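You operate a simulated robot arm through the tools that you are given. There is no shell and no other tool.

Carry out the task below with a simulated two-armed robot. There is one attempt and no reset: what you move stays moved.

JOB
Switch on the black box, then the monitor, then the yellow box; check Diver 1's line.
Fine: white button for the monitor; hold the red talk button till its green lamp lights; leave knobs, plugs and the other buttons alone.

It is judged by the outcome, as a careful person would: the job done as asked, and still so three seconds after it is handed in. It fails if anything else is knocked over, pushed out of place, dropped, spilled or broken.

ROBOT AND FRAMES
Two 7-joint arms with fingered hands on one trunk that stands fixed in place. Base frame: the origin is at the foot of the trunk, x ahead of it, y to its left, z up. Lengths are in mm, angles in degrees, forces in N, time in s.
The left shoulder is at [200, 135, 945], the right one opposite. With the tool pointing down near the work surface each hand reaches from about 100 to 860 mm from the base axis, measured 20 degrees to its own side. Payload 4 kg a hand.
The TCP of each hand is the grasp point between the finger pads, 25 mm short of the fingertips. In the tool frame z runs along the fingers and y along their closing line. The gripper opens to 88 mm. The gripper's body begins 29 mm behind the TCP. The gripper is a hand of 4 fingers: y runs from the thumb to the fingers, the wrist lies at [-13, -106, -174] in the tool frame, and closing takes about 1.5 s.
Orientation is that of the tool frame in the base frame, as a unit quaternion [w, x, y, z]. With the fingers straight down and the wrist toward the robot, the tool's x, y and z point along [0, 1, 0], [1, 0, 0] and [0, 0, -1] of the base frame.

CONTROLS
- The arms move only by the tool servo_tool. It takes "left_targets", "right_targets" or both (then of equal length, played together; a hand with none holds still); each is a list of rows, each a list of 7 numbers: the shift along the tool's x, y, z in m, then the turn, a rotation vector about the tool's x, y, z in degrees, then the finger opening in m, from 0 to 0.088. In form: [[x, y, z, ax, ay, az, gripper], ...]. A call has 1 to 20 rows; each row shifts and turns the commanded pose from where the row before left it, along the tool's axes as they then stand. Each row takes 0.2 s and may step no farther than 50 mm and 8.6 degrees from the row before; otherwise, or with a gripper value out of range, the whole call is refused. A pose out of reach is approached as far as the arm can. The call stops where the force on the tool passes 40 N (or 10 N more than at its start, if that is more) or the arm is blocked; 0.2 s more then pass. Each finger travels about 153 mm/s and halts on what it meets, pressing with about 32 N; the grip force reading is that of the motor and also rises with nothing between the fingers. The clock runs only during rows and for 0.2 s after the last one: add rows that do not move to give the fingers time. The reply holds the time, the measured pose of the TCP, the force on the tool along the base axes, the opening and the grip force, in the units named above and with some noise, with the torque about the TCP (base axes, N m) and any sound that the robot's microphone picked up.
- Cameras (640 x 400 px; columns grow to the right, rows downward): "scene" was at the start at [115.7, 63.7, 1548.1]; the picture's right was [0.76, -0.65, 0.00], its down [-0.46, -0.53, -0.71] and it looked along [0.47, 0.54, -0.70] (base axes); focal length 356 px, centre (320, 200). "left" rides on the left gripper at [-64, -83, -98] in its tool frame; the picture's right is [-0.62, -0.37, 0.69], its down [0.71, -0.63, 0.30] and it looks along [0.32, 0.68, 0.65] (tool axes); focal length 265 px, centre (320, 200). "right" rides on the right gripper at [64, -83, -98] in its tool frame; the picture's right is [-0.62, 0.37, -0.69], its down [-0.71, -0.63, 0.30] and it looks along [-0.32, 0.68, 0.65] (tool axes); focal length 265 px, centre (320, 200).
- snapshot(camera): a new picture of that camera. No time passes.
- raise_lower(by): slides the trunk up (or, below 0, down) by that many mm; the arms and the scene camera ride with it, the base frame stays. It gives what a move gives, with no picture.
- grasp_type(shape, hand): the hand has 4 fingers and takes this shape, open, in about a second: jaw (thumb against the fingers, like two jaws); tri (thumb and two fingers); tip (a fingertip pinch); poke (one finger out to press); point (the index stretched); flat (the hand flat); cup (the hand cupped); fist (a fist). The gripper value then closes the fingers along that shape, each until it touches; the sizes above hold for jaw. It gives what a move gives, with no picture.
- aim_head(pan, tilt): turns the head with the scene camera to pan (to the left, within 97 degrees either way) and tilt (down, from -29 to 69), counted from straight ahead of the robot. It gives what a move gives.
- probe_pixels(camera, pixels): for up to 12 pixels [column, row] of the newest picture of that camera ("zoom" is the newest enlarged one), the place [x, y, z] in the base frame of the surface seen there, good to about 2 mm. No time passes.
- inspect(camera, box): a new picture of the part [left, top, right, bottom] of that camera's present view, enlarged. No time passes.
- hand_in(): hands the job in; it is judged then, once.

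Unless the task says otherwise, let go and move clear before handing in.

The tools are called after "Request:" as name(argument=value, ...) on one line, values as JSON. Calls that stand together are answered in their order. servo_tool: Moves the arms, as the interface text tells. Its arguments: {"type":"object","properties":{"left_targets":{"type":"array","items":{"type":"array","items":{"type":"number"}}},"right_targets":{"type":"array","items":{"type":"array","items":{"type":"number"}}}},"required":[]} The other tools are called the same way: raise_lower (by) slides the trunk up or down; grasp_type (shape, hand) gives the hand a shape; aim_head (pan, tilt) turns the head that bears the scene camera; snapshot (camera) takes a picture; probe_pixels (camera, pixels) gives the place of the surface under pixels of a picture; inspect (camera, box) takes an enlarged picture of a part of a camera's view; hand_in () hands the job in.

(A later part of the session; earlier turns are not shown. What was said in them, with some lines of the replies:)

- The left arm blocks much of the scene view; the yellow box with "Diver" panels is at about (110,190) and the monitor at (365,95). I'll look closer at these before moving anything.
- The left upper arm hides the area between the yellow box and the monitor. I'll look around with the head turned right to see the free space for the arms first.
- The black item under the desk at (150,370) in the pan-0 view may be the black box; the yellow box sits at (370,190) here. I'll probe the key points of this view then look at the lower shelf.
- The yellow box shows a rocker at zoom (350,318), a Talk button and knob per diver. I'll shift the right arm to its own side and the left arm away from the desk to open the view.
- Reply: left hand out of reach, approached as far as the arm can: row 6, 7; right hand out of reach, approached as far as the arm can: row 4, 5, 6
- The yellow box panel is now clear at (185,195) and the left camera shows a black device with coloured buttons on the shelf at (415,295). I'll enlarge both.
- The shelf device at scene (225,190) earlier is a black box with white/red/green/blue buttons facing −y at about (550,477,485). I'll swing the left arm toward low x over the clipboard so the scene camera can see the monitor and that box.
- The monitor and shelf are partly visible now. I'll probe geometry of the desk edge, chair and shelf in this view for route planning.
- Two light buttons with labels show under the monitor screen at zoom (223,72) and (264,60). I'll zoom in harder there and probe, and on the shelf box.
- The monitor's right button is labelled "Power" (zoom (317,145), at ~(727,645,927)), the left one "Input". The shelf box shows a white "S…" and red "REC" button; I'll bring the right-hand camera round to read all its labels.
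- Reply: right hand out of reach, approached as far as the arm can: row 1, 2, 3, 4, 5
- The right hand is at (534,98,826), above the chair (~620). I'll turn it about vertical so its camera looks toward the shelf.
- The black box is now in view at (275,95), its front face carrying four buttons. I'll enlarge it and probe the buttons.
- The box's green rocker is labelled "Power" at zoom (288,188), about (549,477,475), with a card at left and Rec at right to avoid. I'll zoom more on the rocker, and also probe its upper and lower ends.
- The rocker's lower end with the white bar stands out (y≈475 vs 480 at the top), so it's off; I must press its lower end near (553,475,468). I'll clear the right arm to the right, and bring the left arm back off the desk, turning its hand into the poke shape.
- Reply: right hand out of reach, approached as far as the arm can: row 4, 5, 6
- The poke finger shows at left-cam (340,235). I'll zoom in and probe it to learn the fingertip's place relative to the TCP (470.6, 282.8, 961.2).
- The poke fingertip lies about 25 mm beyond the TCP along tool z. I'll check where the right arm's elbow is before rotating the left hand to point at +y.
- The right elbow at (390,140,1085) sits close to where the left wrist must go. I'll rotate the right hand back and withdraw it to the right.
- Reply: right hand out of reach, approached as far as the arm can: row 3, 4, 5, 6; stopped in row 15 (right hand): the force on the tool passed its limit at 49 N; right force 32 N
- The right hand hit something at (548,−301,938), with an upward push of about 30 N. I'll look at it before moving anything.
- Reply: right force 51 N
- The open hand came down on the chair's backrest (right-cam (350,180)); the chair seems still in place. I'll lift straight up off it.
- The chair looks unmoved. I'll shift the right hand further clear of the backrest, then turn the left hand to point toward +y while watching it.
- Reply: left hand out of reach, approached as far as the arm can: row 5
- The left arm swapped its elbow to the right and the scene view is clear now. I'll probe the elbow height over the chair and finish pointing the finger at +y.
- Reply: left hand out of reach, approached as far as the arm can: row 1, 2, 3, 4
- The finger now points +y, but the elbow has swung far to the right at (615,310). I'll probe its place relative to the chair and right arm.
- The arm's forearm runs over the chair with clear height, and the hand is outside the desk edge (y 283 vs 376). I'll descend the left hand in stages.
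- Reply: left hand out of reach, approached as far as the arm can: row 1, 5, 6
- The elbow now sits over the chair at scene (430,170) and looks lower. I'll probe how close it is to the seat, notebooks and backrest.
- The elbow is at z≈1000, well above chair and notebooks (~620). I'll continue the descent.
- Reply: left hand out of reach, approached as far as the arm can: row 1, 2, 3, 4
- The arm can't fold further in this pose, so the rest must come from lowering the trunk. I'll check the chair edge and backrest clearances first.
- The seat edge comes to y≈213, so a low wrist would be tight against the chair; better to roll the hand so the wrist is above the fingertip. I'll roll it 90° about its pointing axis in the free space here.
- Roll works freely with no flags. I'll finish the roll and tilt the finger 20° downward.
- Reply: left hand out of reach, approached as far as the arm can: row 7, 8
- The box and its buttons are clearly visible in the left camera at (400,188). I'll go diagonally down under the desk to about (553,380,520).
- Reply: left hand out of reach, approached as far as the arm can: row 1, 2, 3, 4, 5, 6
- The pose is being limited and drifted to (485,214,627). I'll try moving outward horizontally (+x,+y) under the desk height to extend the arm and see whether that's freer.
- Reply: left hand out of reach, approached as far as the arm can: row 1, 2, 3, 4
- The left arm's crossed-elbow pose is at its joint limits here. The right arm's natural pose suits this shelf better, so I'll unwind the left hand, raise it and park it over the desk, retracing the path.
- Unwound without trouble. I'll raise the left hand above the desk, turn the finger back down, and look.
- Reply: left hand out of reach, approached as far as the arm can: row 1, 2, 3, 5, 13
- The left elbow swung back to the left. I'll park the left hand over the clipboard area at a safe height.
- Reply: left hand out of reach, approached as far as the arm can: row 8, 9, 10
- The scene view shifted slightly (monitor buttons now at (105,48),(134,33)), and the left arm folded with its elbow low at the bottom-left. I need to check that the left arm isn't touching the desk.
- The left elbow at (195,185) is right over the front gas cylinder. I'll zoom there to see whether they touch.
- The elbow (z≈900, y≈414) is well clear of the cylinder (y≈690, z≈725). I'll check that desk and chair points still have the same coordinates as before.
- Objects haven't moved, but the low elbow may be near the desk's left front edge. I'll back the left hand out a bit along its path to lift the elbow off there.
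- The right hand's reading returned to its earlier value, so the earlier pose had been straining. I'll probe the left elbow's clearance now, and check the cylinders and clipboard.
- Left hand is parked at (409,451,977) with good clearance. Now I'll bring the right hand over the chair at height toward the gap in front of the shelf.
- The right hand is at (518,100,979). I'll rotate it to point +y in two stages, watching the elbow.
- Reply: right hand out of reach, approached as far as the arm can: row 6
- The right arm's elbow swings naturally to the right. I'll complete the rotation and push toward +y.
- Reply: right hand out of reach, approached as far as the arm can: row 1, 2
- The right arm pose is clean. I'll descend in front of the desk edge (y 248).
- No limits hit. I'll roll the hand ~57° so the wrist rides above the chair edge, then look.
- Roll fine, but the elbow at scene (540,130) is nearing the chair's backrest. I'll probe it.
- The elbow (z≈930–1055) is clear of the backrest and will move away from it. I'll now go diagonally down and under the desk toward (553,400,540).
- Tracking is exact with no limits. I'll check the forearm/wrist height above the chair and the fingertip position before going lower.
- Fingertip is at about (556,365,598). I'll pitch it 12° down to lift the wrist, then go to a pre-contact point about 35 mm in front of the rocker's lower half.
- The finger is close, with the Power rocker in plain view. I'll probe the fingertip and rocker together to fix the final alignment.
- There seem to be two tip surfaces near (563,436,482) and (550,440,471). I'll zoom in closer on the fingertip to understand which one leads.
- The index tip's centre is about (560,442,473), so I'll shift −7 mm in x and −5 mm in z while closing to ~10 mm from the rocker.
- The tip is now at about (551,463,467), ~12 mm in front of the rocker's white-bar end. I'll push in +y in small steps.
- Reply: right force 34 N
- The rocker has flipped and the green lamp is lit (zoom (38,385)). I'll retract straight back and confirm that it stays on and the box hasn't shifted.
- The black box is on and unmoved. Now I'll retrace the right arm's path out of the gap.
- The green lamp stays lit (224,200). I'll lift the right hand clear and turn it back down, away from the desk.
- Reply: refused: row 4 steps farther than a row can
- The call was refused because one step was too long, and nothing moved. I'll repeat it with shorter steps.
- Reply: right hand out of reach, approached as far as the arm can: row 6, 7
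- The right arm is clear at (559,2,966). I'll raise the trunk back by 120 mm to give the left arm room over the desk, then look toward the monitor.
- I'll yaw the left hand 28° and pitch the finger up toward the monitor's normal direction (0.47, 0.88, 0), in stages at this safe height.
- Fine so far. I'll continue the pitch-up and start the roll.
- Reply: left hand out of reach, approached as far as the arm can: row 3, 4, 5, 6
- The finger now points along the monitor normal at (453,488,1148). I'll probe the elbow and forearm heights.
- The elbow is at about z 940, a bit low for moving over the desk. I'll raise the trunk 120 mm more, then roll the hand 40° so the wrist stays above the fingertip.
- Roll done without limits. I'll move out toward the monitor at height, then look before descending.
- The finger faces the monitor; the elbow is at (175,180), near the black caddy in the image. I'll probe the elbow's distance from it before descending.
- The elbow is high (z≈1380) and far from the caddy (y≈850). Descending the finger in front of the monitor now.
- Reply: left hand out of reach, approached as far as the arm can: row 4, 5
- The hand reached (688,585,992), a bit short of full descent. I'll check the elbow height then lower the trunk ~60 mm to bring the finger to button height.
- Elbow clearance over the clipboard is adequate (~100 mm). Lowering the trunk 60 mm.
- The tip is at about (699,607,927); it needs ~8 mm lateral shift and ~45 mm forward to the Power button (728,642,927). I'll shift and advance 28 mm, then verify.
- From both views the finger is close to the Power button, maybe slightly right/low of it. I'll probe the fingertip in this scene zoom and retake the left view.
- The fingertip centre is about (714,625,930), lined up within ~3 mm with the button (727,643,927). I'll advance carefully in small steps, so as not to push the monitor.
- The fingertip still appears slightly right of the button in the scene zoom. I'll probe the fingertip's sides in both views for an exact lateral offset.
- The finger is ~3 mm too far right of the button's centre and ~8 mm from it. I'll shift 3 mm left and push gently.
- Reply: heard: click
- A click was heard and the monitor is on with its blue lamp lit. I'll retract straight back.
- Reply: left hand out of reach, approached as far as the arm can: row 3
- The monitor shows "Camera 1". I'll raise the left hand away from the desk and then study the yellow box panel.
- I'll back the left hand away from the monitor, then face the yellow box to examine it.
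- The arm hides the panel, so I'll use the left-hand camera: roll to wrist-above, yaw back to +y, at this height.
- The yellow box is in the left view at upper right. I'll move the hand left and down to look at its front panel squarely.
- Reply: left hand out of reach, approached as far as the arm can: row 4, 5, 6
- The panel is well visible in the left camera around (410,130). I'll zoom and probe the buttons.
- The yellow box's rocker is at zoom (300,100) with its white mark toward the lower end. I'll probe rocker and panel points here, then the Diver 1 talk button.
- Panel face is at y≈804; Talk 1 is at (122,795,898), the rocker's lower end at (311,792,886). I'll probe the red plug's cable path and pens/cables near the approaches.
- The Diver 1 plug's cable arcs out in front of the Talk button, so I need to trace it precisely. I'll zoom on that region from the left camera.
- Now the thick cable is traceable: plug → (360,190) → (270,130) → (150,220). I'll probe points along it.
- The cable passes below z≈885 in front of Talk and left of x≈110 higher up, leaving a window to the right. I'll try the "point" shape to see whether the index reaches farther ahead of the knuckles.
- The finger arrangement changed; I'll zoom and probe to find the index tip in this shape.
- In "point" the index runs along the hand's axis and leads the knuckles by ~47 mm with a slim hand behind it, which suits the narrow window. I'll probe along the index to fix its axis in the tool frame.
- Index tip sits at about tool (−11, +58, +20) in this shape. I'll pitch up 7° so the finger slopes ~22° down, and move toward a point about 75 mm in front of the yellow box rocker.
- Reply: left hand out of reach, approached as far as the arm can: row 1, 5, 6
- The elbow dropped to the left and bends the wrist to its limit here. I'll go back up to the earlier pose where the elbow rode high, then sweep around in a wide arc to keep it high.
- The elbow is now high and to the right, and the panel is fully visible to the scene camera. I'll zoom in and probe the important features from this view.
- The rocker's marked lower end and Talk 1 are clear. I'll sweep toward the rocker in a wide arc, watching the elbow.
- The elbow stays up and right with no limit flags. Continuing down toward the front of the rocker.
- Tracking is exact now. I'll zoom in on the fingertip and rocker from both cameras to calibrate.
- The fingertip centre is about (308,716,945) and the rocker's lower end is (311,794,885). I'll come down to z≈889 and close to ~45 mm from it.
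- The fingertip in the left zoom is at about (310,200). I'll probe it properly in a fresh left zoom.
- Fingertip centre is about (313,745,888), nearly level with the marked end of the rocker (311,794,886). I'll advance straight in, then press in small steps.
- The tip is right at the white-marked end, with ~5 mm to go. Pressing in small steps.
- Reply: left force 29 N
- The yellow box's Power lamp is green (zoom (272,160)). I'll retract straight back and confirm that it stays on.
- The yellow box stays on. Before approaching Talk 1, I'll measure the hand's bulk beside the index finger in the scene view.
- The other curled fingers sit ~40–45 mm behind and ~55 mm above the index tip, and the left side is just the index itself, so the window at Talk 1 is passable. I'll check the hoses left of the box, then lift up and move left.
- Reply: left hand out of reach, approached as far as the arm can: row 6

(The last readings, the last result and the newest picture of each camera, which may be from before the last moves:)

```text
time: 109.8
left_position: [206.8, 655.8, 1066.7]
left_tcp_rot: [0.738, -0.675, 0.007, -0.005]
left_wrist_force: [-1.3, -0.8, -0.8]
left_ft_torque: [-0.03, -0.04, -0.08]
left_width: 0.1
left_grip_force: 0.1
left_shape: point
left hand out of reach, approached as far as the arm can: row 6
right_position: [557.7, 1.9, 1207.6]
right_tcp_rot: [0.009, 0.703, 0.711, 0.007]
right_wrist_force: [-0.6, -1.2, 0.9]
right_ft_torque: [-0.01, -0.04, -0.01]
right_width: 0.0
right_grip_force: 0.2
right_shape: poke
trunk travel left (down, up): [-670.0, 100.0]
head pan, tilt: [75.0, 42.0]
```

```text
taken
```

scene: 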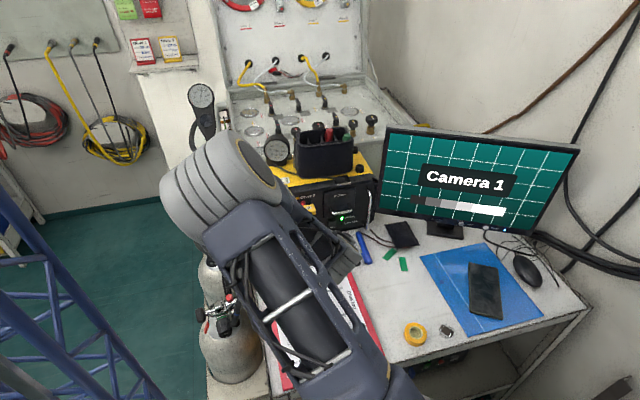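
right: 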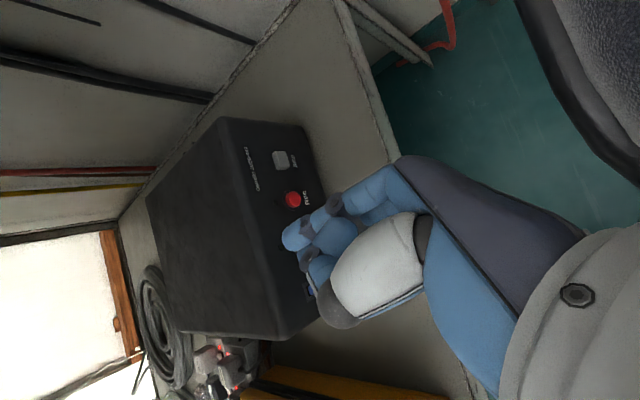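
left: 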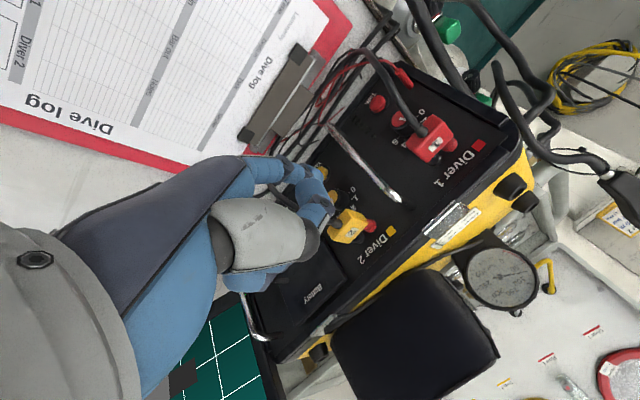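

The elbow swung up-left; the hand is at (207,656,1067). I'll move a short step left, forward and down, right of the cable, and check.

Request:
servo_tool(left_targets=[[-0.0235, 0.03, 0.0144, 0, 0, 0, 0], [-0.0235, 0.03, 0.0144, 0, 0, 0, 0]])

Request:
snapshot(camera="scene")

Request:
snapshot(camera="left")

```text
time: 110.4
left_position: [198.8, 709.7, 1031.5]
left_tcp_rot: [0.735, -0.678, 0.005, 0.0]
left_wrist_force: [0.5, -0.4, -1.2]
left_ft_torque: [0.0, 0.02, 0.01]
left_width: 0.0
left_grip_force: 0.0
left_shape: point
left hand out of reach, approached as far as the arm can: row 1, 2
right_position: [558.8, 2.5, 1205.5]
right_tcp_rot: [0.008, 0.704, 0.711, 0.005]
right_wrist_force: [-0.1, 0.5, -0.4]
right_ft_torque: [0.02, -0.01, 0.01]
right_width: 0.0
right_grip_force: 0.1
right_shape: poke
trunk travel left (down, up): [-670.0, 100.0]
head pan, tilt: [75.0, 42.0]
```

```text
taken
```

scene: 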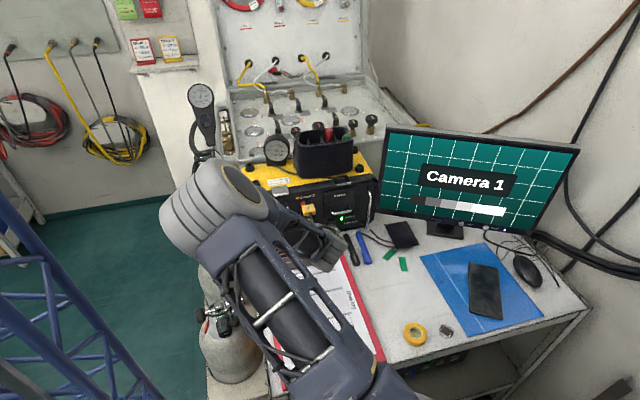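

```text
taken
```

left: 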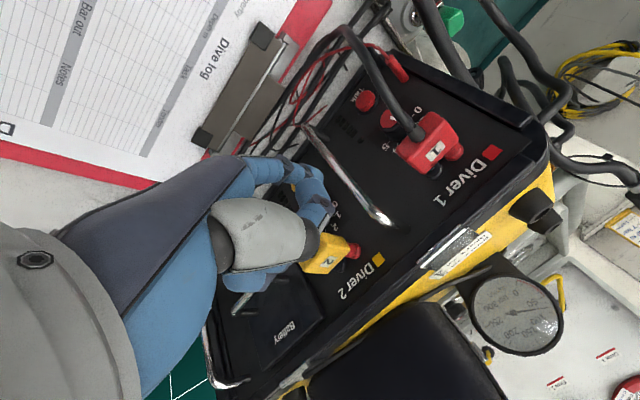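

The hand is limited at x≈199 with the elbow on the left, and close to the yellow plug. I'll back out upward and return to the pose where the elbow stays right, then come in with the arm higher relative to the shoulder.

Request:
servo_tool(left_targets=[[0, -0.02, -0.04, 0, 0, 0, 0], [0, -0.045, -0.01, 0, 0, 0, 0], [0.01, -0.045, 0, 0, 0, 0, 0], [0.03, -0.035, 0, 0, 0, 0, 0], [0.04, -0.025, 0, 0, 0, 0, 0], [0.045, -0.01, -0.01, 0, 0, 0, 0], [0.045, -0.01, -0.01, 0, 0, 0, 0], [0.045, -0.01, -0.01, 0, 0, 0, 0], [0.03, -0.035, -0.01, 0, 0, 0, 0], [0.01, -0.04, -0.015, 0, 0, 0, 0]])

Request:
snapshot(camera="scene")

```text
time: 112.6
left_position: [463.5, 580.0, 1300.1]
left_tcp_rot: [0.739, -0.674, 0.006, -0.006]
left_wrist_force: [-0.1, -1.2, 0.0]
left_ft_torque: [0.01, 0.01, 0.01]
left_width: 0.0
left_grip_force: 0.1
left_shape: point
left hand out of reach, approached as far as the arm can: row 1
right_position: [558.6, 3.7, 1205.8]
right_tcp_rot: [0.008, 0.703, 0.711, 0.005]
right_wrist_force: [1.3, 0.7, -0.3]
right_ft_torque: [0.0, -0.03, 0.01]
right_width: 0.0
right_grip_force: 0.1
right_shape: poke
trunk travel left (down, up): [-670.0, 100.0]
head pan, tilt: [75.0, 42.0]
```

```text
taken
```

scene: 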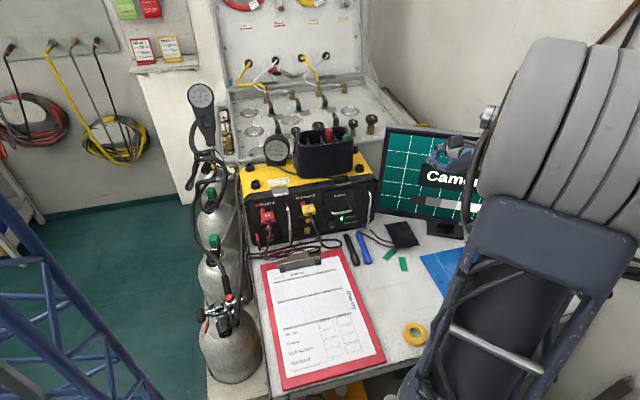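

Elbow is up-right again and the box lamp is still green. Now sweeping left at height with the arm stretched more.

Request:
servo_tool(left_targets=[[-0.041, 0.0118, 0.019, 0, 0, 0, 0], [-0.041, 0.0118, 0.019, 0, 0, 0, 0], [-0.041, 0.0118, 0.019, 0, 0, 0, 0], [-0.041, 0.0118, 0.019, 0, 0, 0, 0]])

Request:
snapshot(camera="scene")

```text
time: 113.6
left_position: [295.0, 659.4, 1260.3]
left_tcp_rot: [0.739, -0.674, 0.005, -0.005]
left_wrist_force: [0.4, -0.5, -0.4]
left_ft_torque: [-0.01, -0.01, 0.05]
left_width: 0.1
left_grip_force: 0.0
left_shape: point
right_position: [559.1, 2.3, 1206.4]
right_tcp_rot: [0.008, 0.704, 0.71, 0.005]
right_wrist_force: [-0.1, -0.1, -1.3]
right_ft_torque: [-0.03, 0.01, 0.01]
right_width: 0.0
right_grip_force: 0.0
right_shape: poke
trunk travel left (down, up): [-670.0, 100.0]
head pan, tilt: [75.0, 42.0]
```

```text
taken
```

scene: 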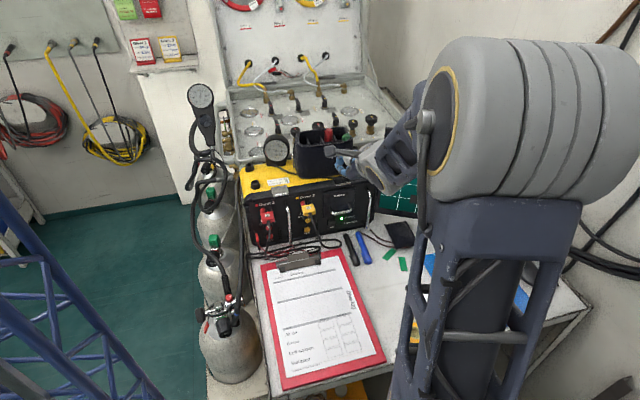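

Still unconstrained with the elbow to the right and forearm coming from the right. Continuing left.

Request:
servo_tool(left_targets=[[-0.035, 0.007, 0.003, 0, 0, 0, 0], [-0.035, 0.007, 0.003, 0, 0, 0, 0], [-0.035, 0.007, 0.003, 0, 0, 0, 0]])

Request:
snapshot(camera="scene")

```text
time: 114.4
left_position: [190.4, 672.4, 1242.0]
left_tcp_rot: [0.739, -0.674, 0.006, -0.007]
left_wrist_force: [-0.4, -0.5, -0.3]
left_ft_torque: [-0.03, 0.01, -0.04]
left_width: 0.0
left_grip_force: 0.0
left_shape: point
right_position: [556.5, 1.8, 1207.3]
right_tcp_rot: [0.009, 0.703, 0.711, 0.007]
right_wrist_force: [-0.2, 0.2, 0.9]
right_ft_torque: [0.0, -0.09, 0.01]
right_width: 0.0
right_grip_force: 0.0
right_shape: poke
trunk travel left (down, up): [-670.0, 100.0]
head pan, tilt: [75.0, 42.0]
```

```text
taken
```

scene: 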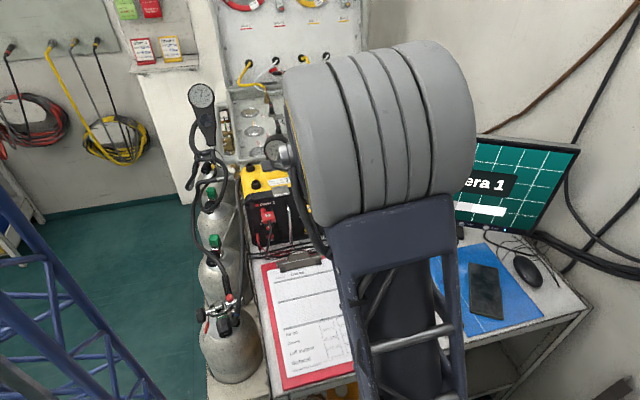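

The elbow is up, no limits. I'll shift to the descent column right of the cable (tip about (152,678)) and then lower with the trunk in stages.

Request:
servo_tool(left_targets=[[-0.0125, 0.005, -0.009, 0, 0, 0, 0], [-0.0125, 0.005, -0.009, 0, 0, 0, 0]])

Request:
raise_lower(by=-120)

Request:
snapshot(camera="scene")

Request:
snapshot(camera="left")

```text
time: 115.0
left_position: [180.0, 662.5, 1230.7]
left_tcp_rot: [0.739, -0.674, 0.006, -0.002]
left_wrist_force: [0.4, 0.2, 0.1]
left_ft_torque: [0.0, 0.01, 0.01]
left_width: 0.0
left_grip_force: 0.0
left_shape: point
left hand out of reach, approached as far as the arm can: row 2
right_position: [558.9, 2.4, 1207.0]
right_tcp_rot: [0.008, 0.703, 0.711, 0.004]
right_wrist_force: [0.3, 0.0, -0.6]
right_ft_torque: [-0.01, 0.03, -0.03]
right_width: 0.2
right_grip_force: 0.0
right_shape: poke
trunk travel left (down, up): [-670.0, 100.0]
head pan, tilt: [75.0, 42.0]
```

```text
time: 116.5
left_position: [179.1, 662.7, 1110.6]
left_tcp_rot: [0.739, -0.674, 0.005, -0.002]
left_wrist_force: [0.5, 0.1, -0.2]
left_ft_torque: [-0.03, 0.01, 0.01]
left_width: 0.3
left_grip_force: 0.1
left_shape: point
right_position: [558.3, 2.1, 1086.5]
right_tcp_rot: [0.009, 0.703, 0.711, 0.005]
right_wrist_force: [0.2, -1.1, 0.6]
right_ft_torque: [0.0, 0.02, -0.01]
right_width: 0.0
right_grip_force: 0.0
right_shape: poke
trunk travel left (down, up): [-550.0, 220.0]
head pan, tilt: [75.0, 42.0]
```

```text
taken
```

scene: 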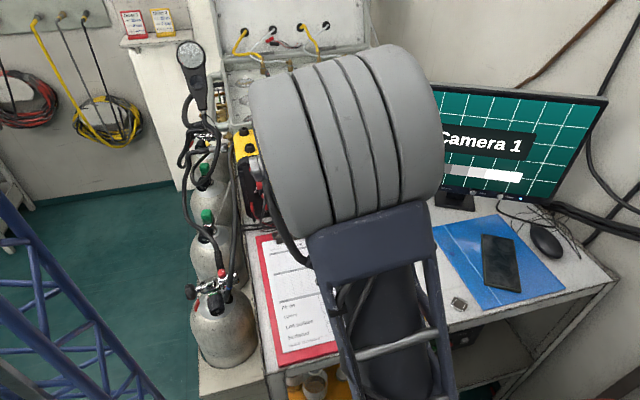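

```text
taken
```

left: 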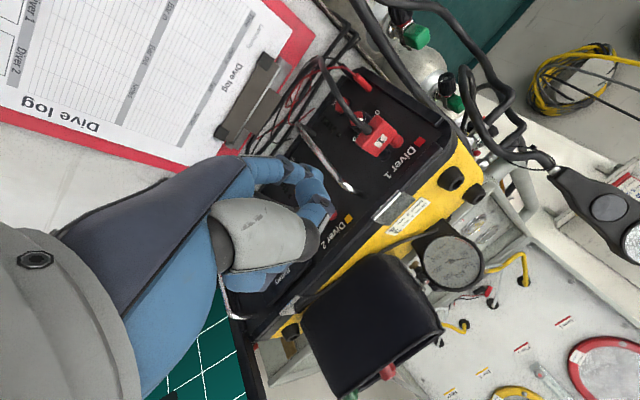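

The hand reaches x≈180 with the elbow up. I'll yaw the finger ~12° to the left and roll ~20° so the curled fingers go above rather than toward the chrome handle.

Request:
servo_tool(left_targets=[[0, 0, 0, 0, -5.3, -4.2, 0], [0, 0, 0, 0, -5.3, -4.2, 0], [0, 0, 0, 0, -5.3, -4.2, 0], [0, 0, 0, 0, -5.3, -4.2, 0]])

Request:
snapshot(camera="left")

Request:
snapshot(camera="scene")

```text
time: 117.5
left_position: [179.4, 662.5, 1111.6]
left_tcp_rot: [0.719, -0.656, -0.23, 0.014]
left_wrist_force: [-0.1, -0.2, -0.1]
left_ft_torque: [-0.02, 0.01, -0.01]
left_width: 0.0
left_grip_force: 0.0
left_shape: point
right_position: [558.0, 2.5, 1087.2]
right_tcp_rot: [0.008, 0.703, 0.711, 0.005]
right_wrist_force: [-0.4, 0.0, 0.8]
right_ft_torque: [0.01, 0.0, 0.02]
right_width: 0.0
right_grip_force: 0.2
right_shape: poke
trunk travel left (down, up): [-550.0, 220.0]
head pan, tilt: [75.0, 42.0]
```

```text
taken
```

left: 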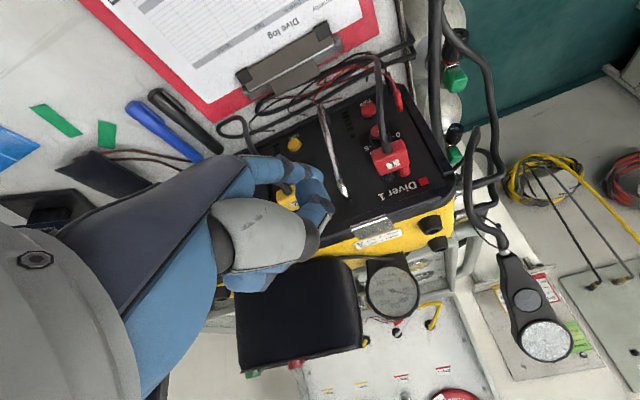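

```text
taken
```

scene: 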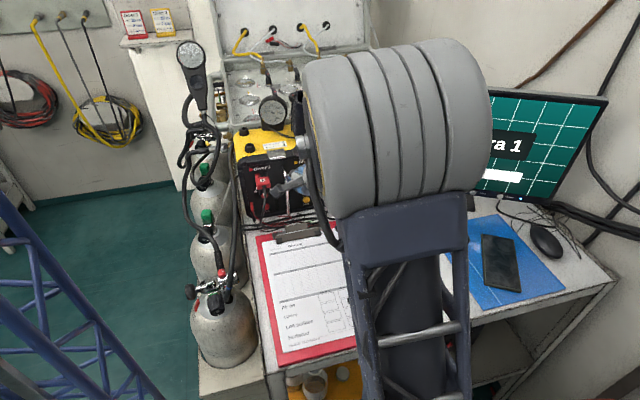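

The hand is now yawed 11.6° left and pitched ~23° down with no limits. I'll lower the trunk 120 mm so the fingertip comes to about z 932 in the clear column in front of the panel.

Request:
raise_lower(by=-70)

Request:
snapshot(camera="left")

Request:
inspect(camera="left", box=[220, 60, 440, 230])

```text
time: 118.6
left_position: [179.5, 662.3, 1040.0]
left_tcp_rot: [0.719, -0.656, -0.229, 0.014]
left_wrist_force: [-0.4, 0.4, 0.1]
left_ft_torque: [-0.01, -0.02, -0.01]
left_width: 0.2
left_grip_force: 0.1
left_shape: point
right_position: [558.9, 2.4, 1015.4]
right_tcp_rot: [0.009, 0.703, 0.711, 0.005]
right_wrist_force: [-0.7, 0.7, 0.4]
right_ft_torque: [0.01, -0.02, 0.02]
right_width: 0.2
right_grip_force: 0.0
right_shape: poke
trunk travel left (down, up): [-480.0, 290.0]
head pan, tilt: [75.0, 42.0]
```

```text
taken
```

left: 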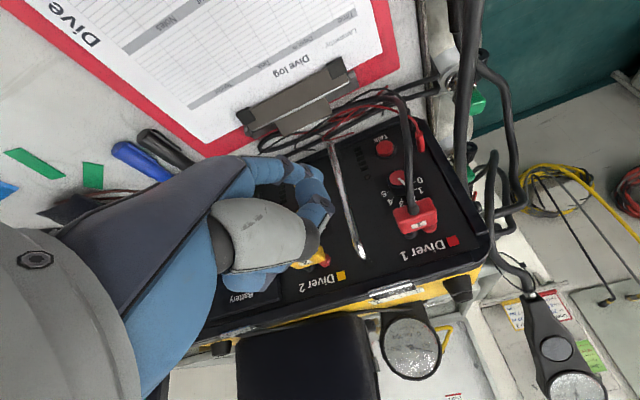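

```text
2.35 times, centred on (330, 145) of left
```

zoom: 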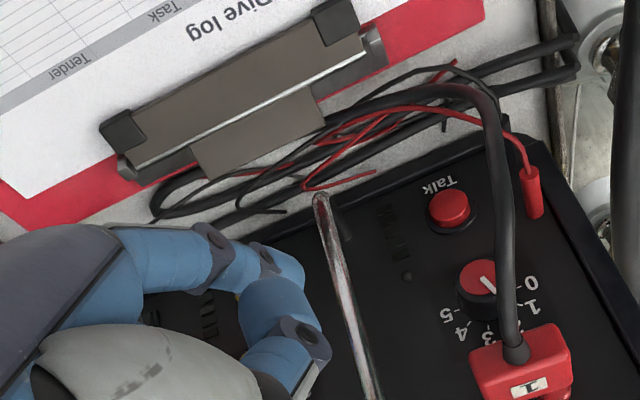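

Clear view: the thick cable bends past the left of Talk, which is reachable from this side. I'll lower toward tip ≈ (160,690,925).

Request:
servo_tool(left_targets=[[-0.0145, 0.0245, 0.0056, 0, 0, 0, 0], [-0.0145, 0.0245, 0.0056, 0, 0, 0, 0]])

Request:
inspect(camera="left", box=[220, 60, 440, 230])

Request:
probe_pixels(camera="zoom", pixels=[[285, 265], [295, 275], [270, 255], [150, 250], [290, 310], [300, 350]])

Request:
snapshot(camera="scene")

```text
time: 119.2
left_position: [163.2, 669.9, 987.2]
left_tcp_rot: [0.719, -0.656, -0.229, 0.013]
left_wrist_force: [1.0, 0.1, 0.1]
left_ft_torque: [0.01, 0.01, 0.0]
left_width: 0.0
left_grip_force: 0.0
left_shape: point
right_position: [559.1, 2.6, 1016.5]
right_tcp_rot: [0.008, 0.703, 0.711, 0.005]
right_wrist_force: [-0.5, -0.9, -0.3]
right_ft_torque: [0.02, 0.02, -0.04]
right_width: 0.0
right_grip_force: 0.1
right_shape: poke
trunk travel left (down, up): [-480.0, 290.0]
head pan, tilt: [75.0, 42.0]
```

```text
2.35 times, centred on (330, 145) of left
```

zoom: 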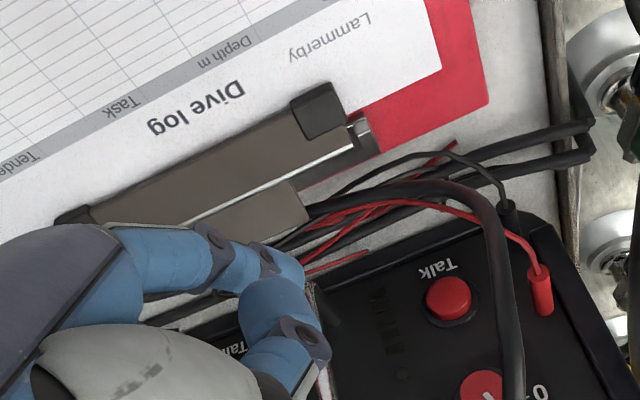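

```text
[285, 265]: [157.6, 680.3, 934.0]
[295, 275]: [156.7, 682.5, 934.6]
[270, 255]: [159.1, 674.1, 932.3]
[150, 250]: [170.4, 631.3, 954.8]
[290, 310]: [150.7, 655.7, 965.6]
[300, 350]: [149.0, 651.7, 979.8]
```

```text
taken
```

scene: 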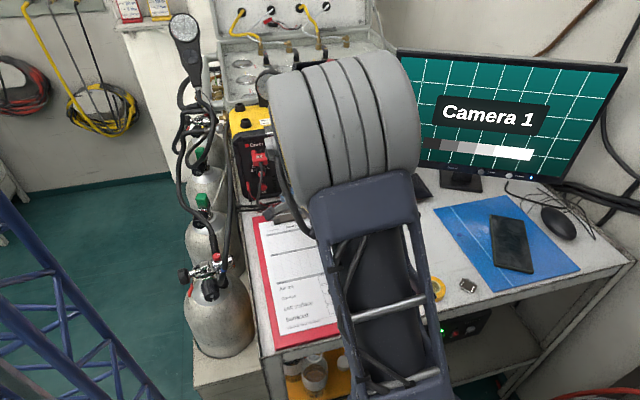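

Tip calibrated at about (160,689,927). Moving to about 55 mm in front of Talk: tip ≈ (126,738,910).

Request:
servo_tool(left_targets=[[-0.01, 0.0067, 0.0286, 0, 0, 0, 0], [-0.01, 0.0067, 0.0286, 0, 0, 0, 0]])

Request:
inspect(camera="left", box=[220, 60, 440, 230])

Request:
probe_pixels(camera="zoom", pixels=[[285, 265], [295, 275], [270, 255], [290, 310], [300, 350]])

Request:
inspect(camera="scene", box=[220, 100, 300, 230])

```text
time: 119.8
left_position: [128.3, 719.7, 969.5]
left_tcp_rot: [0.719, -0.657, -0.228, 0.014]
left_wrist_force: [0.5, -0.3, 0.1]
left_ft_torque: [0.0, 0.0, -0.03]
left_width: 0.0
left_grip_force: 0.0
left_shape: point
right_position: [560.2, 3.0, 1016.3]
right_tcp_rot: [0.009, 0.704, 0.711, 0.004]
right_wrist_force: [0.0, 0.0, -0.1]
right_ft_torque: [0.03, 0.03, 0.0]
right_width: 0.1
right_grip_force: 0.1
right_shape: poke
trunk travel left (down, up): [-480.0, 290.0]
head pan, tilt: [75.0, 42.0]
```

```text
2.35 times, centred on (330, 145) of left
```

zoom: 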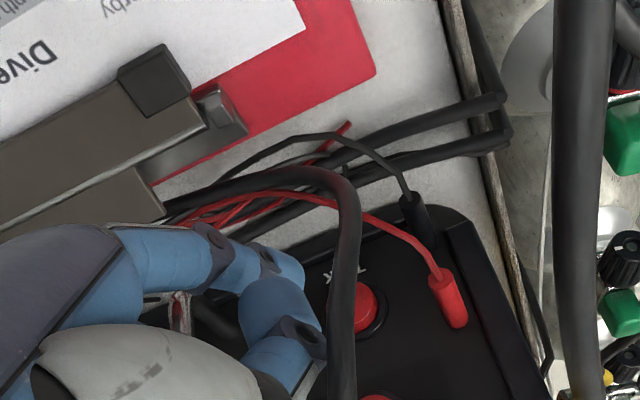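

```text
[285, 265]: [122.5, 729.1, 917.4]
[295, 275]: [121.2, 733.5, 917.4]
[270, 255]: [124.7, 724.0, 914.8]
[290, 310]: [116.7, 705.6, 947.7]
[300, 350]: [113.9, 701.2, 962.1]
```

```text
3.08 times, centred on (260, 165) of scene
```

zoom: 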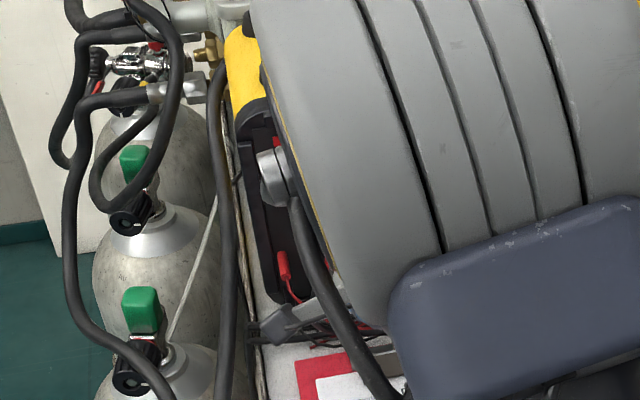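

The fingertip is at about (125,739,910), with the cable ~4 mm clear to its left. I'll advance mostly along +y, watching the force.

Request:
servo_tool(left_targets=[[0.0043, 0.0063, 0.019, 0, 0, 0, 0], [0.0043, 0.0063, 0.019, 0, 0, 0, 0]])

Request:
inspect(camera="left", box=[220, 90, 440, 260])

Request:
probe_pixels(camera="zoom", pixels=[[285, 195], [295, 205], [270, 185], [290, 240], [300, 280], [350, 200], [360, 250]])

```text
time: 120.4
left_position: [126.5, 761.4, 963.1]
left_tcp_rot: [0.719, -0.657, -0.228, 0.014]
left_wrist_force: [-0.1, 0.2, 0.1]
left_ft_torque: [0.04, 0.01, 0.0]
left_width: 0.2
left_grip_force: 0.0
left_shape: point
right_position: [557.9, 3.2, 1016.1]
right_tcp_rot: [0.009, 0.704, 0.71, 0.005]
right_wrist_force: [-1.4, -0.4, 0.1]
right_ft_torque: [-0.03, 0.01, -0.01]
right_width: 0.0
right_grip_force: 0.0
right_shape: poke
trunk travel left (down, up): [-480.0, 290.0]
head pan, tilt: [75.0, 42.0]
```

```text
2.35 times, centred on (330, 175) of left
```

zoom: 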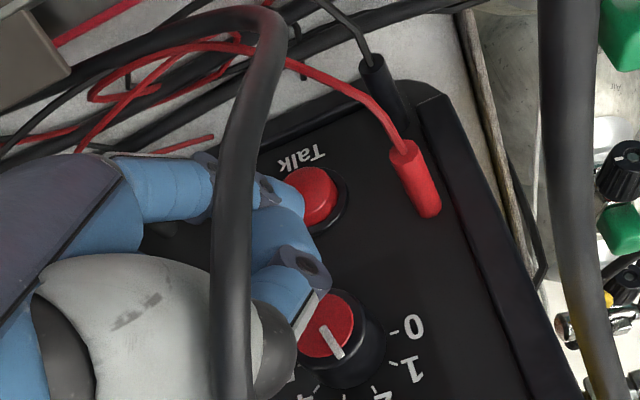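

```text
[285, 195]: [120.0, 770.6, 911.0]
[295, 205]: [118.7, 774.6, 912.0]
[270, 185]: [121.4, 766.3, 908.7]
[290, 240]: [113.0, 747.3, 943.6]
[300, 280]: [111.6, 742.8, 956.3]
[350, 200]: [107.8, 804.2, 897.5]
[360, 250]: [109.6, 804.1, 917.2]
```

No contact yet; tip ≈ (124,781,903), Talk at (122,795,898). I'll lower 3 mm and advance to contact with small steps.

Request:
servo_tool(left_targets=[[0.0014, 0.004, 0.0096, 0, 0, 0, 0], [0.001, 0.0004, 0.0028, 0, 0, 0, 0]])

Request:
inspect(camera="left", box=[220, 90, 440, 260])

```text
time: 121.0
left_position: [125.4, 771.9, 960.9]
left_tcp_rot: [0.719, -0.656, -0.23, 0.015]
left_wrist_force: [-0.9, -0.7, 0.6]
left_ft_torque: [-0.05, 0.05, 0.0]
left_width: 80.4
left_grip_force: 0.1
left_shape: point
right_position: [559.4, 2.5, 1015.4]
right_tcp_rot: [0.009, 0.703, 0.711, 0.005]
right_wrist_force: [-0.4, 0.7, 0.0]
right_ft_torque: [0.02, -0.02, -0.01]
right_width: 0.0
right_grip_force: 0.0
right_shape: poke
trunk travel left (down, up): [-480.0, 290.0]
head pan, tilt: [75.0, 42.0]
```

```text
2.35 times, centred on (330, 175) of left
```

zoom: 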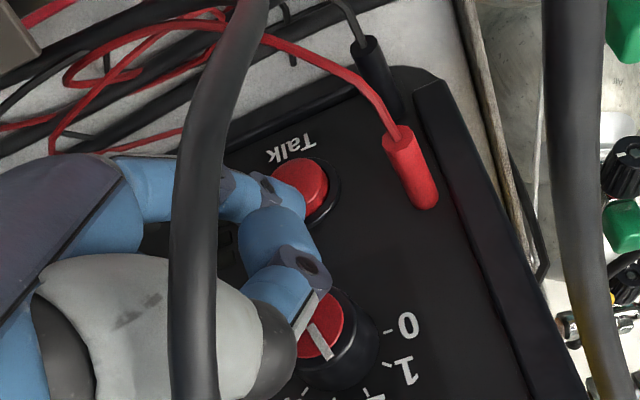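

The width reading changed to 80, hinting a finger may be touching something — possibly near the knob. I'll zoom in tightly before pressing further.

Request:
inspect(camera="left", box=[290, 140, 370, 250])

Request:
probe_pixels(camera="zoom", pixels=[[300, 60], [330, 60], [280, 80], [290, 150], [330, 190], [300, 230], [340, 230], [370, 240], [400, 230], [350, 270], [280, 270], [390, 180]])

```text
3.64 times, centred on (330, 195) of left
```

zoom: 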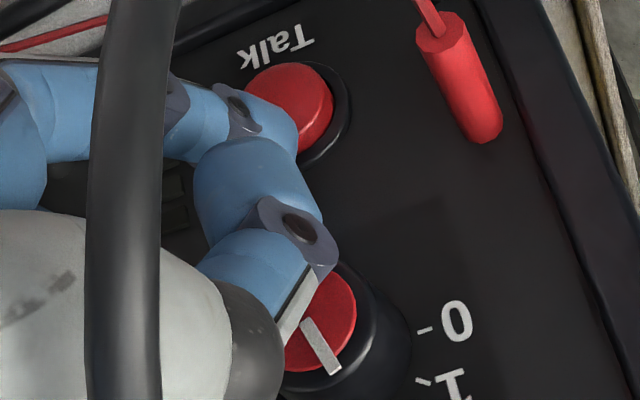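

```text
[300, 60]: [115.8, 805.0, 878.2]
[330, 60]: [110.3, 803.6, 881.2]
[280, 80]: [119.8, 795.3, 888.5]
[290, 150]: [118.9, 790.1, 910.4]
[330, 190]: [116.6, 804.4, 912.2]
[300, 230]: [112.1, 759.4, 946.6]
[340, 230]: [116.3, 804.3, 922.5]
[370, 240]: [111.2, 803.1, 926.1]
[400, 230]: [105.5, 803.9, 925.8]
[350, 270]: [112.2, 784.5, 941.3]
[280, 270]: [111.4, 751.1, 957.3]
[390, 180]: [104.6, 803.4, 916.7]
```

The curled fingers are ~25 mm from the knob, and the index tip covers the Talk button. I'll press in small steps and look for the lamp.

Request:
servo_tool(left_targets=[[0.001, 0.0004, 0.0028, 0, 0, 0, 0], [0.001, 0.0004, 0.0028, 0, 0, 0, 0], [0.001, 0.0004, 0.0028, 0, 0, 0, 0]])

Request:
inspect(camera="left", box=[220, 90, 440, 260])

Request:
snapshot(camera="scene")

```text
time: 121.8
left_position: [128.5, 780.6, 959.0]
left_tcp_rot: [0.718, -0.657, -0.228, 0.013]
left_wrist_force: [4.8, -26.8, 10.8]
left_ft_torque: [-1.31, -0.25, -0.05]
left_width: 80.8
left_grip_force: 0.1
left_shape: point
right_position: [558.9, 1.0, 1016.5]
right_tcp_rot: [0.008, 0.703, 0.711, 0.005]
right_wrist_force: [-0.2, 0.7, -0.8]
right_ft_torque: [0.01, -0.04, -0.02]
right_width: 0.1
right_grip_force: 0.0
right_shape: poke
trunk travel left (down, up): [-480.0, 290.0]
head pan, tilt: [75.0, 42.0]
heard: click
```

```text
2.35 times, centred on (330, 175) of left
```

zoom: 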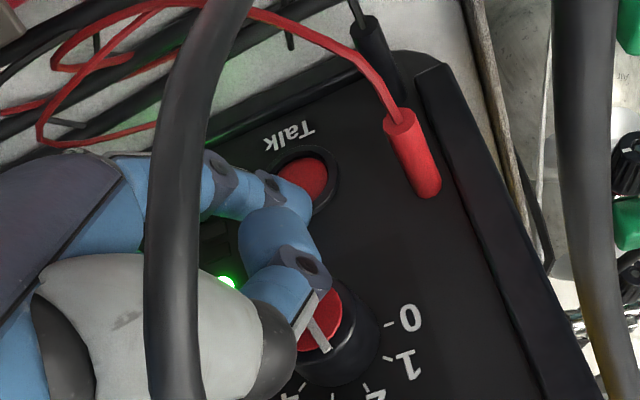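

```text
taken
```

scene: 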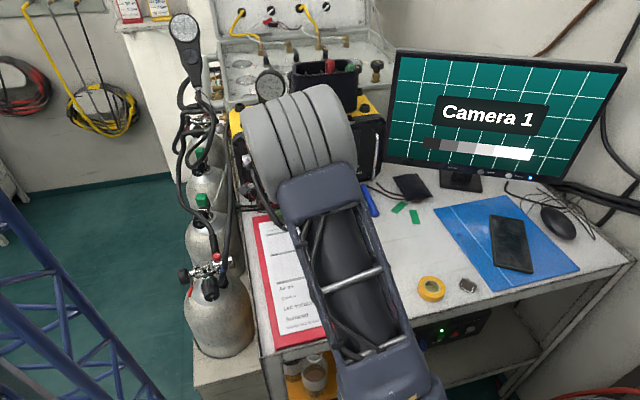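

Click heard and Diver 1's green lamp is lit (zoom (227,282)). I'll hold briefly to confirm it is steady, then release.

Request:
servo_tool(left_targets=[[0, 0, 0, 0, 0, 0, 0], [0, 0, 0, 0, 0, 0, 0], [0, 0, 0, 0, 0, 0, 0]])

Request:
inspect(camera="left", box=[220, 90, 440, 260])

```text
time: 122.6
left_position: [128.3, 780.6, 958.0]
left_tcp_rot: [0.719, -0.657, -0.227, 0.013]
left_wrist_force: [9.7, -36.4, 13.3]
left_ft_torque: [-1.75, -0.43, -0.11]
left_width: 80.9
left_grip_force: 0.0
left_shape: point
right_position: [558.7, 1.0, 1016.1]
right_tcp_rot: [0.008, 0.704, 0.711, 0.005]
right_wrist_force: [0.6, 0.0, 0.2]
right_ft_torque: [-0.01, 0.0, 0.0]
right_width: 0.1
right_grip_force: 0.1
right_shape: poke
trunk travel left (down, up): [-480.0, 290.0]
head pan, tilt: [75.0, 42.0]
```

```text
2.35 times, centred on (330, 175) of left
```

zoom: 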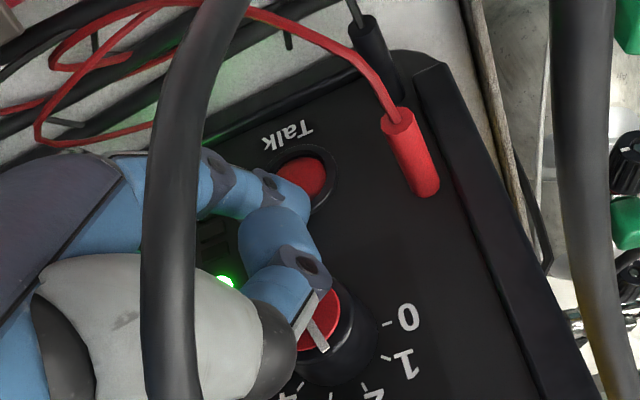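

The lamp is steady. Releasing and retracing the exact path back out.

Request:
servo_tool(left_targets=[[-0.002, -0.0008, -0.0056, 0, 0, 0, 0], [-0.002, -0.0008, -0.0056, 0, 0, 0, 0], [-0.0014, -0.004, -0.0096, 0, 0, 0, 0], [-0.0043, -0.0063, -0.019, 0, 0, 0, 0], [-0.0043, -0.0063, -0.019, 0, 0, 0, 0]])

Request:
snapshot(camera="left")

```text
time: 123.8
left_position: [130.8, 720.7, 969.5]
left_tcp_rot: [0.719, -0.656, -0.228, 0.013]
left_wrist_force: [0.6, 0.5, -0.5]
left_ft_torque: [0.0, 0.02, -0.02]
left_width: 80.7
left_grip_force: 0.0
left_shape: point
right_position: [558.4, 2.9, 1015.8]
right_tcp_rot: [0.009, 0.703, 0.711, 0.005]
right_wrist_force: [-0.9, 0.4, 0.3]
right_ft_torque: [0.01, 0.04, -0.01]
right_width: 0.0
right_grip_force: 0.1
right_shape: poke
trunk travel left (down, up): [-480.0, 290.0]
head pan, tilt: [75.0, 42.0]
```

```text
taken
```

left: 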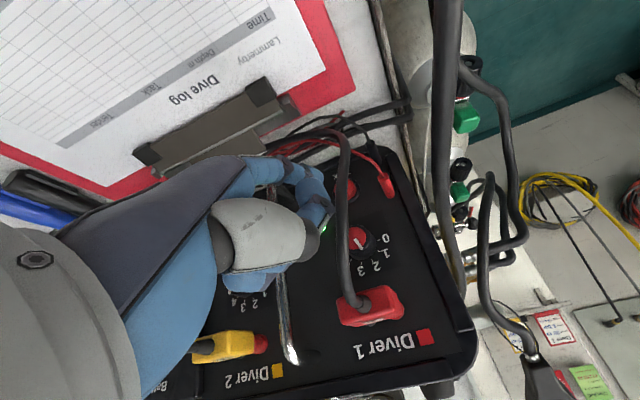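

Clean retreat so far. Continuing back out and up, then I'll verify everything.

Request:
servo_tool(left_targets=[[0.01, -0.0067, -0.0286, 0, 0, 0, 0], [0.01, -0.0067, -0.0286, 0, 0, 0, 0], [0.0145, -0.0245, -0.0056, 0, 0, 0, 0], [0.0145, -0.0245, -0.0056, 0, 0, 0, 0]])

Request:
raise_lower(by=190)

Request:
snapshot(camera="left")

Request:
snapshot(camera="scene")

```text
time: 124.8
left_position: [176.3, 660.5, 1042.8]
left_tcp_rot: [0.719, -0.656, -0.229, 0.014]
left_wrist_force: [0.0, -0.1, -0.2]
left_ft_torque: [-0.01, 0.01, 0.0]
left_width: 80.6
left_grip_force: 0.1
left_shape: point
right_position: [558.8, 2.7, 1016.5]
right_tcp_rot: [0.009, 0.703, 0.711, 0.004]
right_wrist_force: [-0.4, -0.6, -0.6]
right_ft_torque: [-0.01, -0.01, 0.0]
right_width: 0.1
right_grip_force: 0.0
right_shape: poke
trunk travel left (down, up): [-480.0, 290.0]
head pan, tilt: [75.0, 42.0]
```

```text
time: 126.8
left_position: [178.2, 661.9, 1233.1]
left_tcp_rot: [0.719, -0.656, -0.229, 0.014]
left_wrist_force: [0.8, -0.1, 0.3]
left_ft_torque: [0.02, 0.0, -0.02]
left_width: 80.9
left_grip_force: 0.0
left_shape: point
right_position: [558.6, 2.9, 1206.8]
right_tcp_rot: [0.009, 0.704, 0.71, 0.006]
right_wrist_force: [0.7, -0.7, 0.5]
right_ft_torque: [0.01, -0.01, 0.01]
right_width: 0.0
right_grip_force: 0.1
right_shape: poke
trunk travel left (down, up): [-670.0, 100.0]
head pan, tilt: [75.0, 42.0]
```

```text
taken
```

left: 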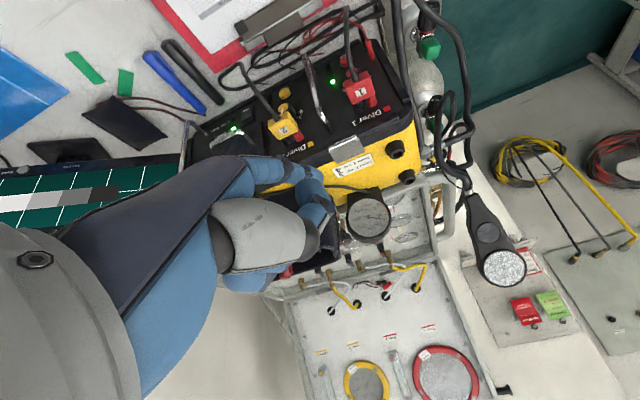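

```text
taken
```

scene: 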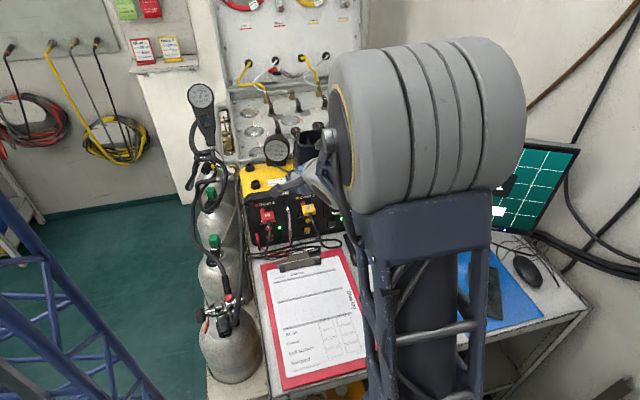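

All lamps, including Diver 1's, remain lit. I'll move the left hand back clear of the equipment and check the whole scene.

Request:
servo_tool(left_targets=[[0.0337, 0, -0.0293, 0, 0, 0, 0], [0.0337, 0, -0.0293, 0, 0, 0, 0], [0.0337, 0, -0.0293, 0, 0, 0, 0], [0.0337, 0, -0.0293, 0, 0, 0, 0], [0.0337, 0, -0.0293, 0, 0, 0, 0], [0.0337, 0, -0.0293, 0, 0, 0, 0]])

Request:
snapshot(camera="scene")

Request:
inspect(camera="scene", box=[230, 170, 400, 280])

Request:
aim_head(pan=25, tilt=50)

Request:
snapshot(camera="scene")

```text
time: 128.2
left_position: [420.8, 560.4, 1288.5]
left_tcp_rot: [0.719, -0.657, -0.228, 0.015]
left_wrist_force: [1.4, -0.1, 0.2]
left_ft_torque: [-0.02, 0.03, 0.0]
left_width: 80.6
left_grip_force: 0.1
left_shape: point
right_position: [559.1, 3.3, 1206.4]
right_tcp_rot: [0.009, 0.703, 0.711, 0.004]
right_wrist_force: [1.0, 0.5, -0.3]
right_ft_torque: [0.03, -0.02, 0.02]
right_width: 0.0
right_grip_force: 0.1
right_shape: poke
trunk travel left (down, up): [-670.0, 100.0]
head pan, tilt: [75.0, 42.0]
```

```text
taken
```

scene: 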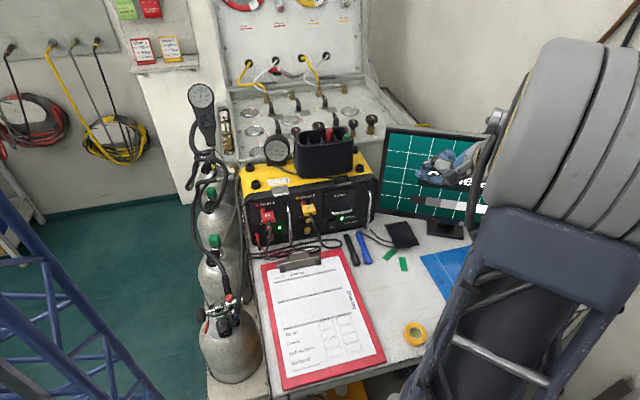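

```text
3.64 times, centred on (315, 225) of scene
```

zoom: 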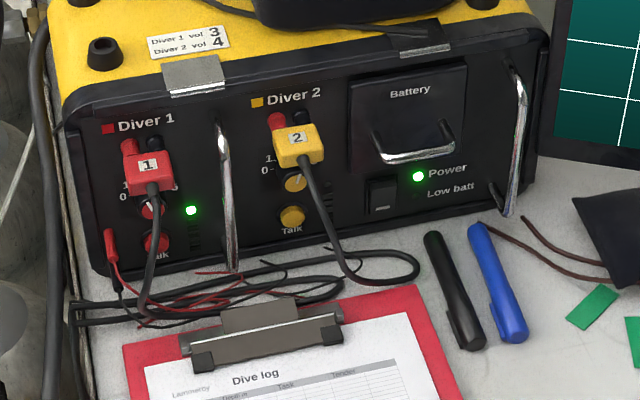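

```text
time: 129.4
left_position: [422.2, 561.0, 1286.8]
left_tcp_rot: [0.719, -0.656, -0.228, 0.013]
left_wrist_force: [-0.1, 0.1, -0.1]
left_ft_torque: [-0.02, -0.01, 0.0]
left_width: 80.4
left_grip_force: 0.1
left_shape: point
right_position: [559.3, 2.0, 1206.0]
right_tcp_rot: [0.009, 0.704, 0.711, 0.004]
right_wrist_force: [0.9, 0.5, -0.4]
right_ft_torque: [-0.03, -0.01, 0.0]
right_width: 0.0
right_grip_force: 0.1
right_shape: poke
trunk travel left (down, up): [-670.0, 100.0]
head pan, tilt: [25.0, 50.0]
```

```text
taken
```

scene: 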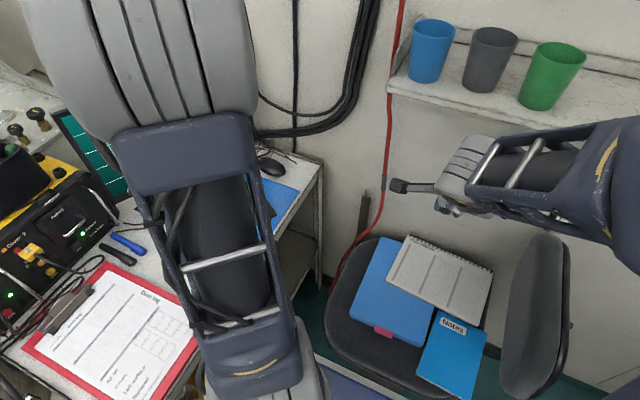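

The black box, monitor and yellow box are on, and both yellow-box lamps (Power and Diver 1) are green. Knobs, plugs, pens, chair and notebooks look in place, and both hands are clear. Handing in.

Request:
hand_in()

```text
The job is handed in.
```

The black box, the monitor and the yellow box were switched on in that order, and Diver 1's line was checked.

- **Black box:** I pressed the green Power switch and its green lamp came on. It was still lit the last time it was in view, before I released the talk button.
- **Monitor:** I pressed the white Power button. I heard a click and the screen now shows "Camera 1".
- **Yellow box:** I pressed the Power switch and its green lamp is on.
- **Diver 1's line:** I held the red talk button until its green lamp lit, then let go. The lamp has stayed on since.

I didn't touch the knobs, the plugs or the other buttons.

Early on, the right hand pressed down on the chair's backrest (about 49 N, just over the 40 N stop limit) before the move stopped. The chair and the notebooks on it looked unmoved afterwards.

Both hands were clear of everything before I handed the job in.
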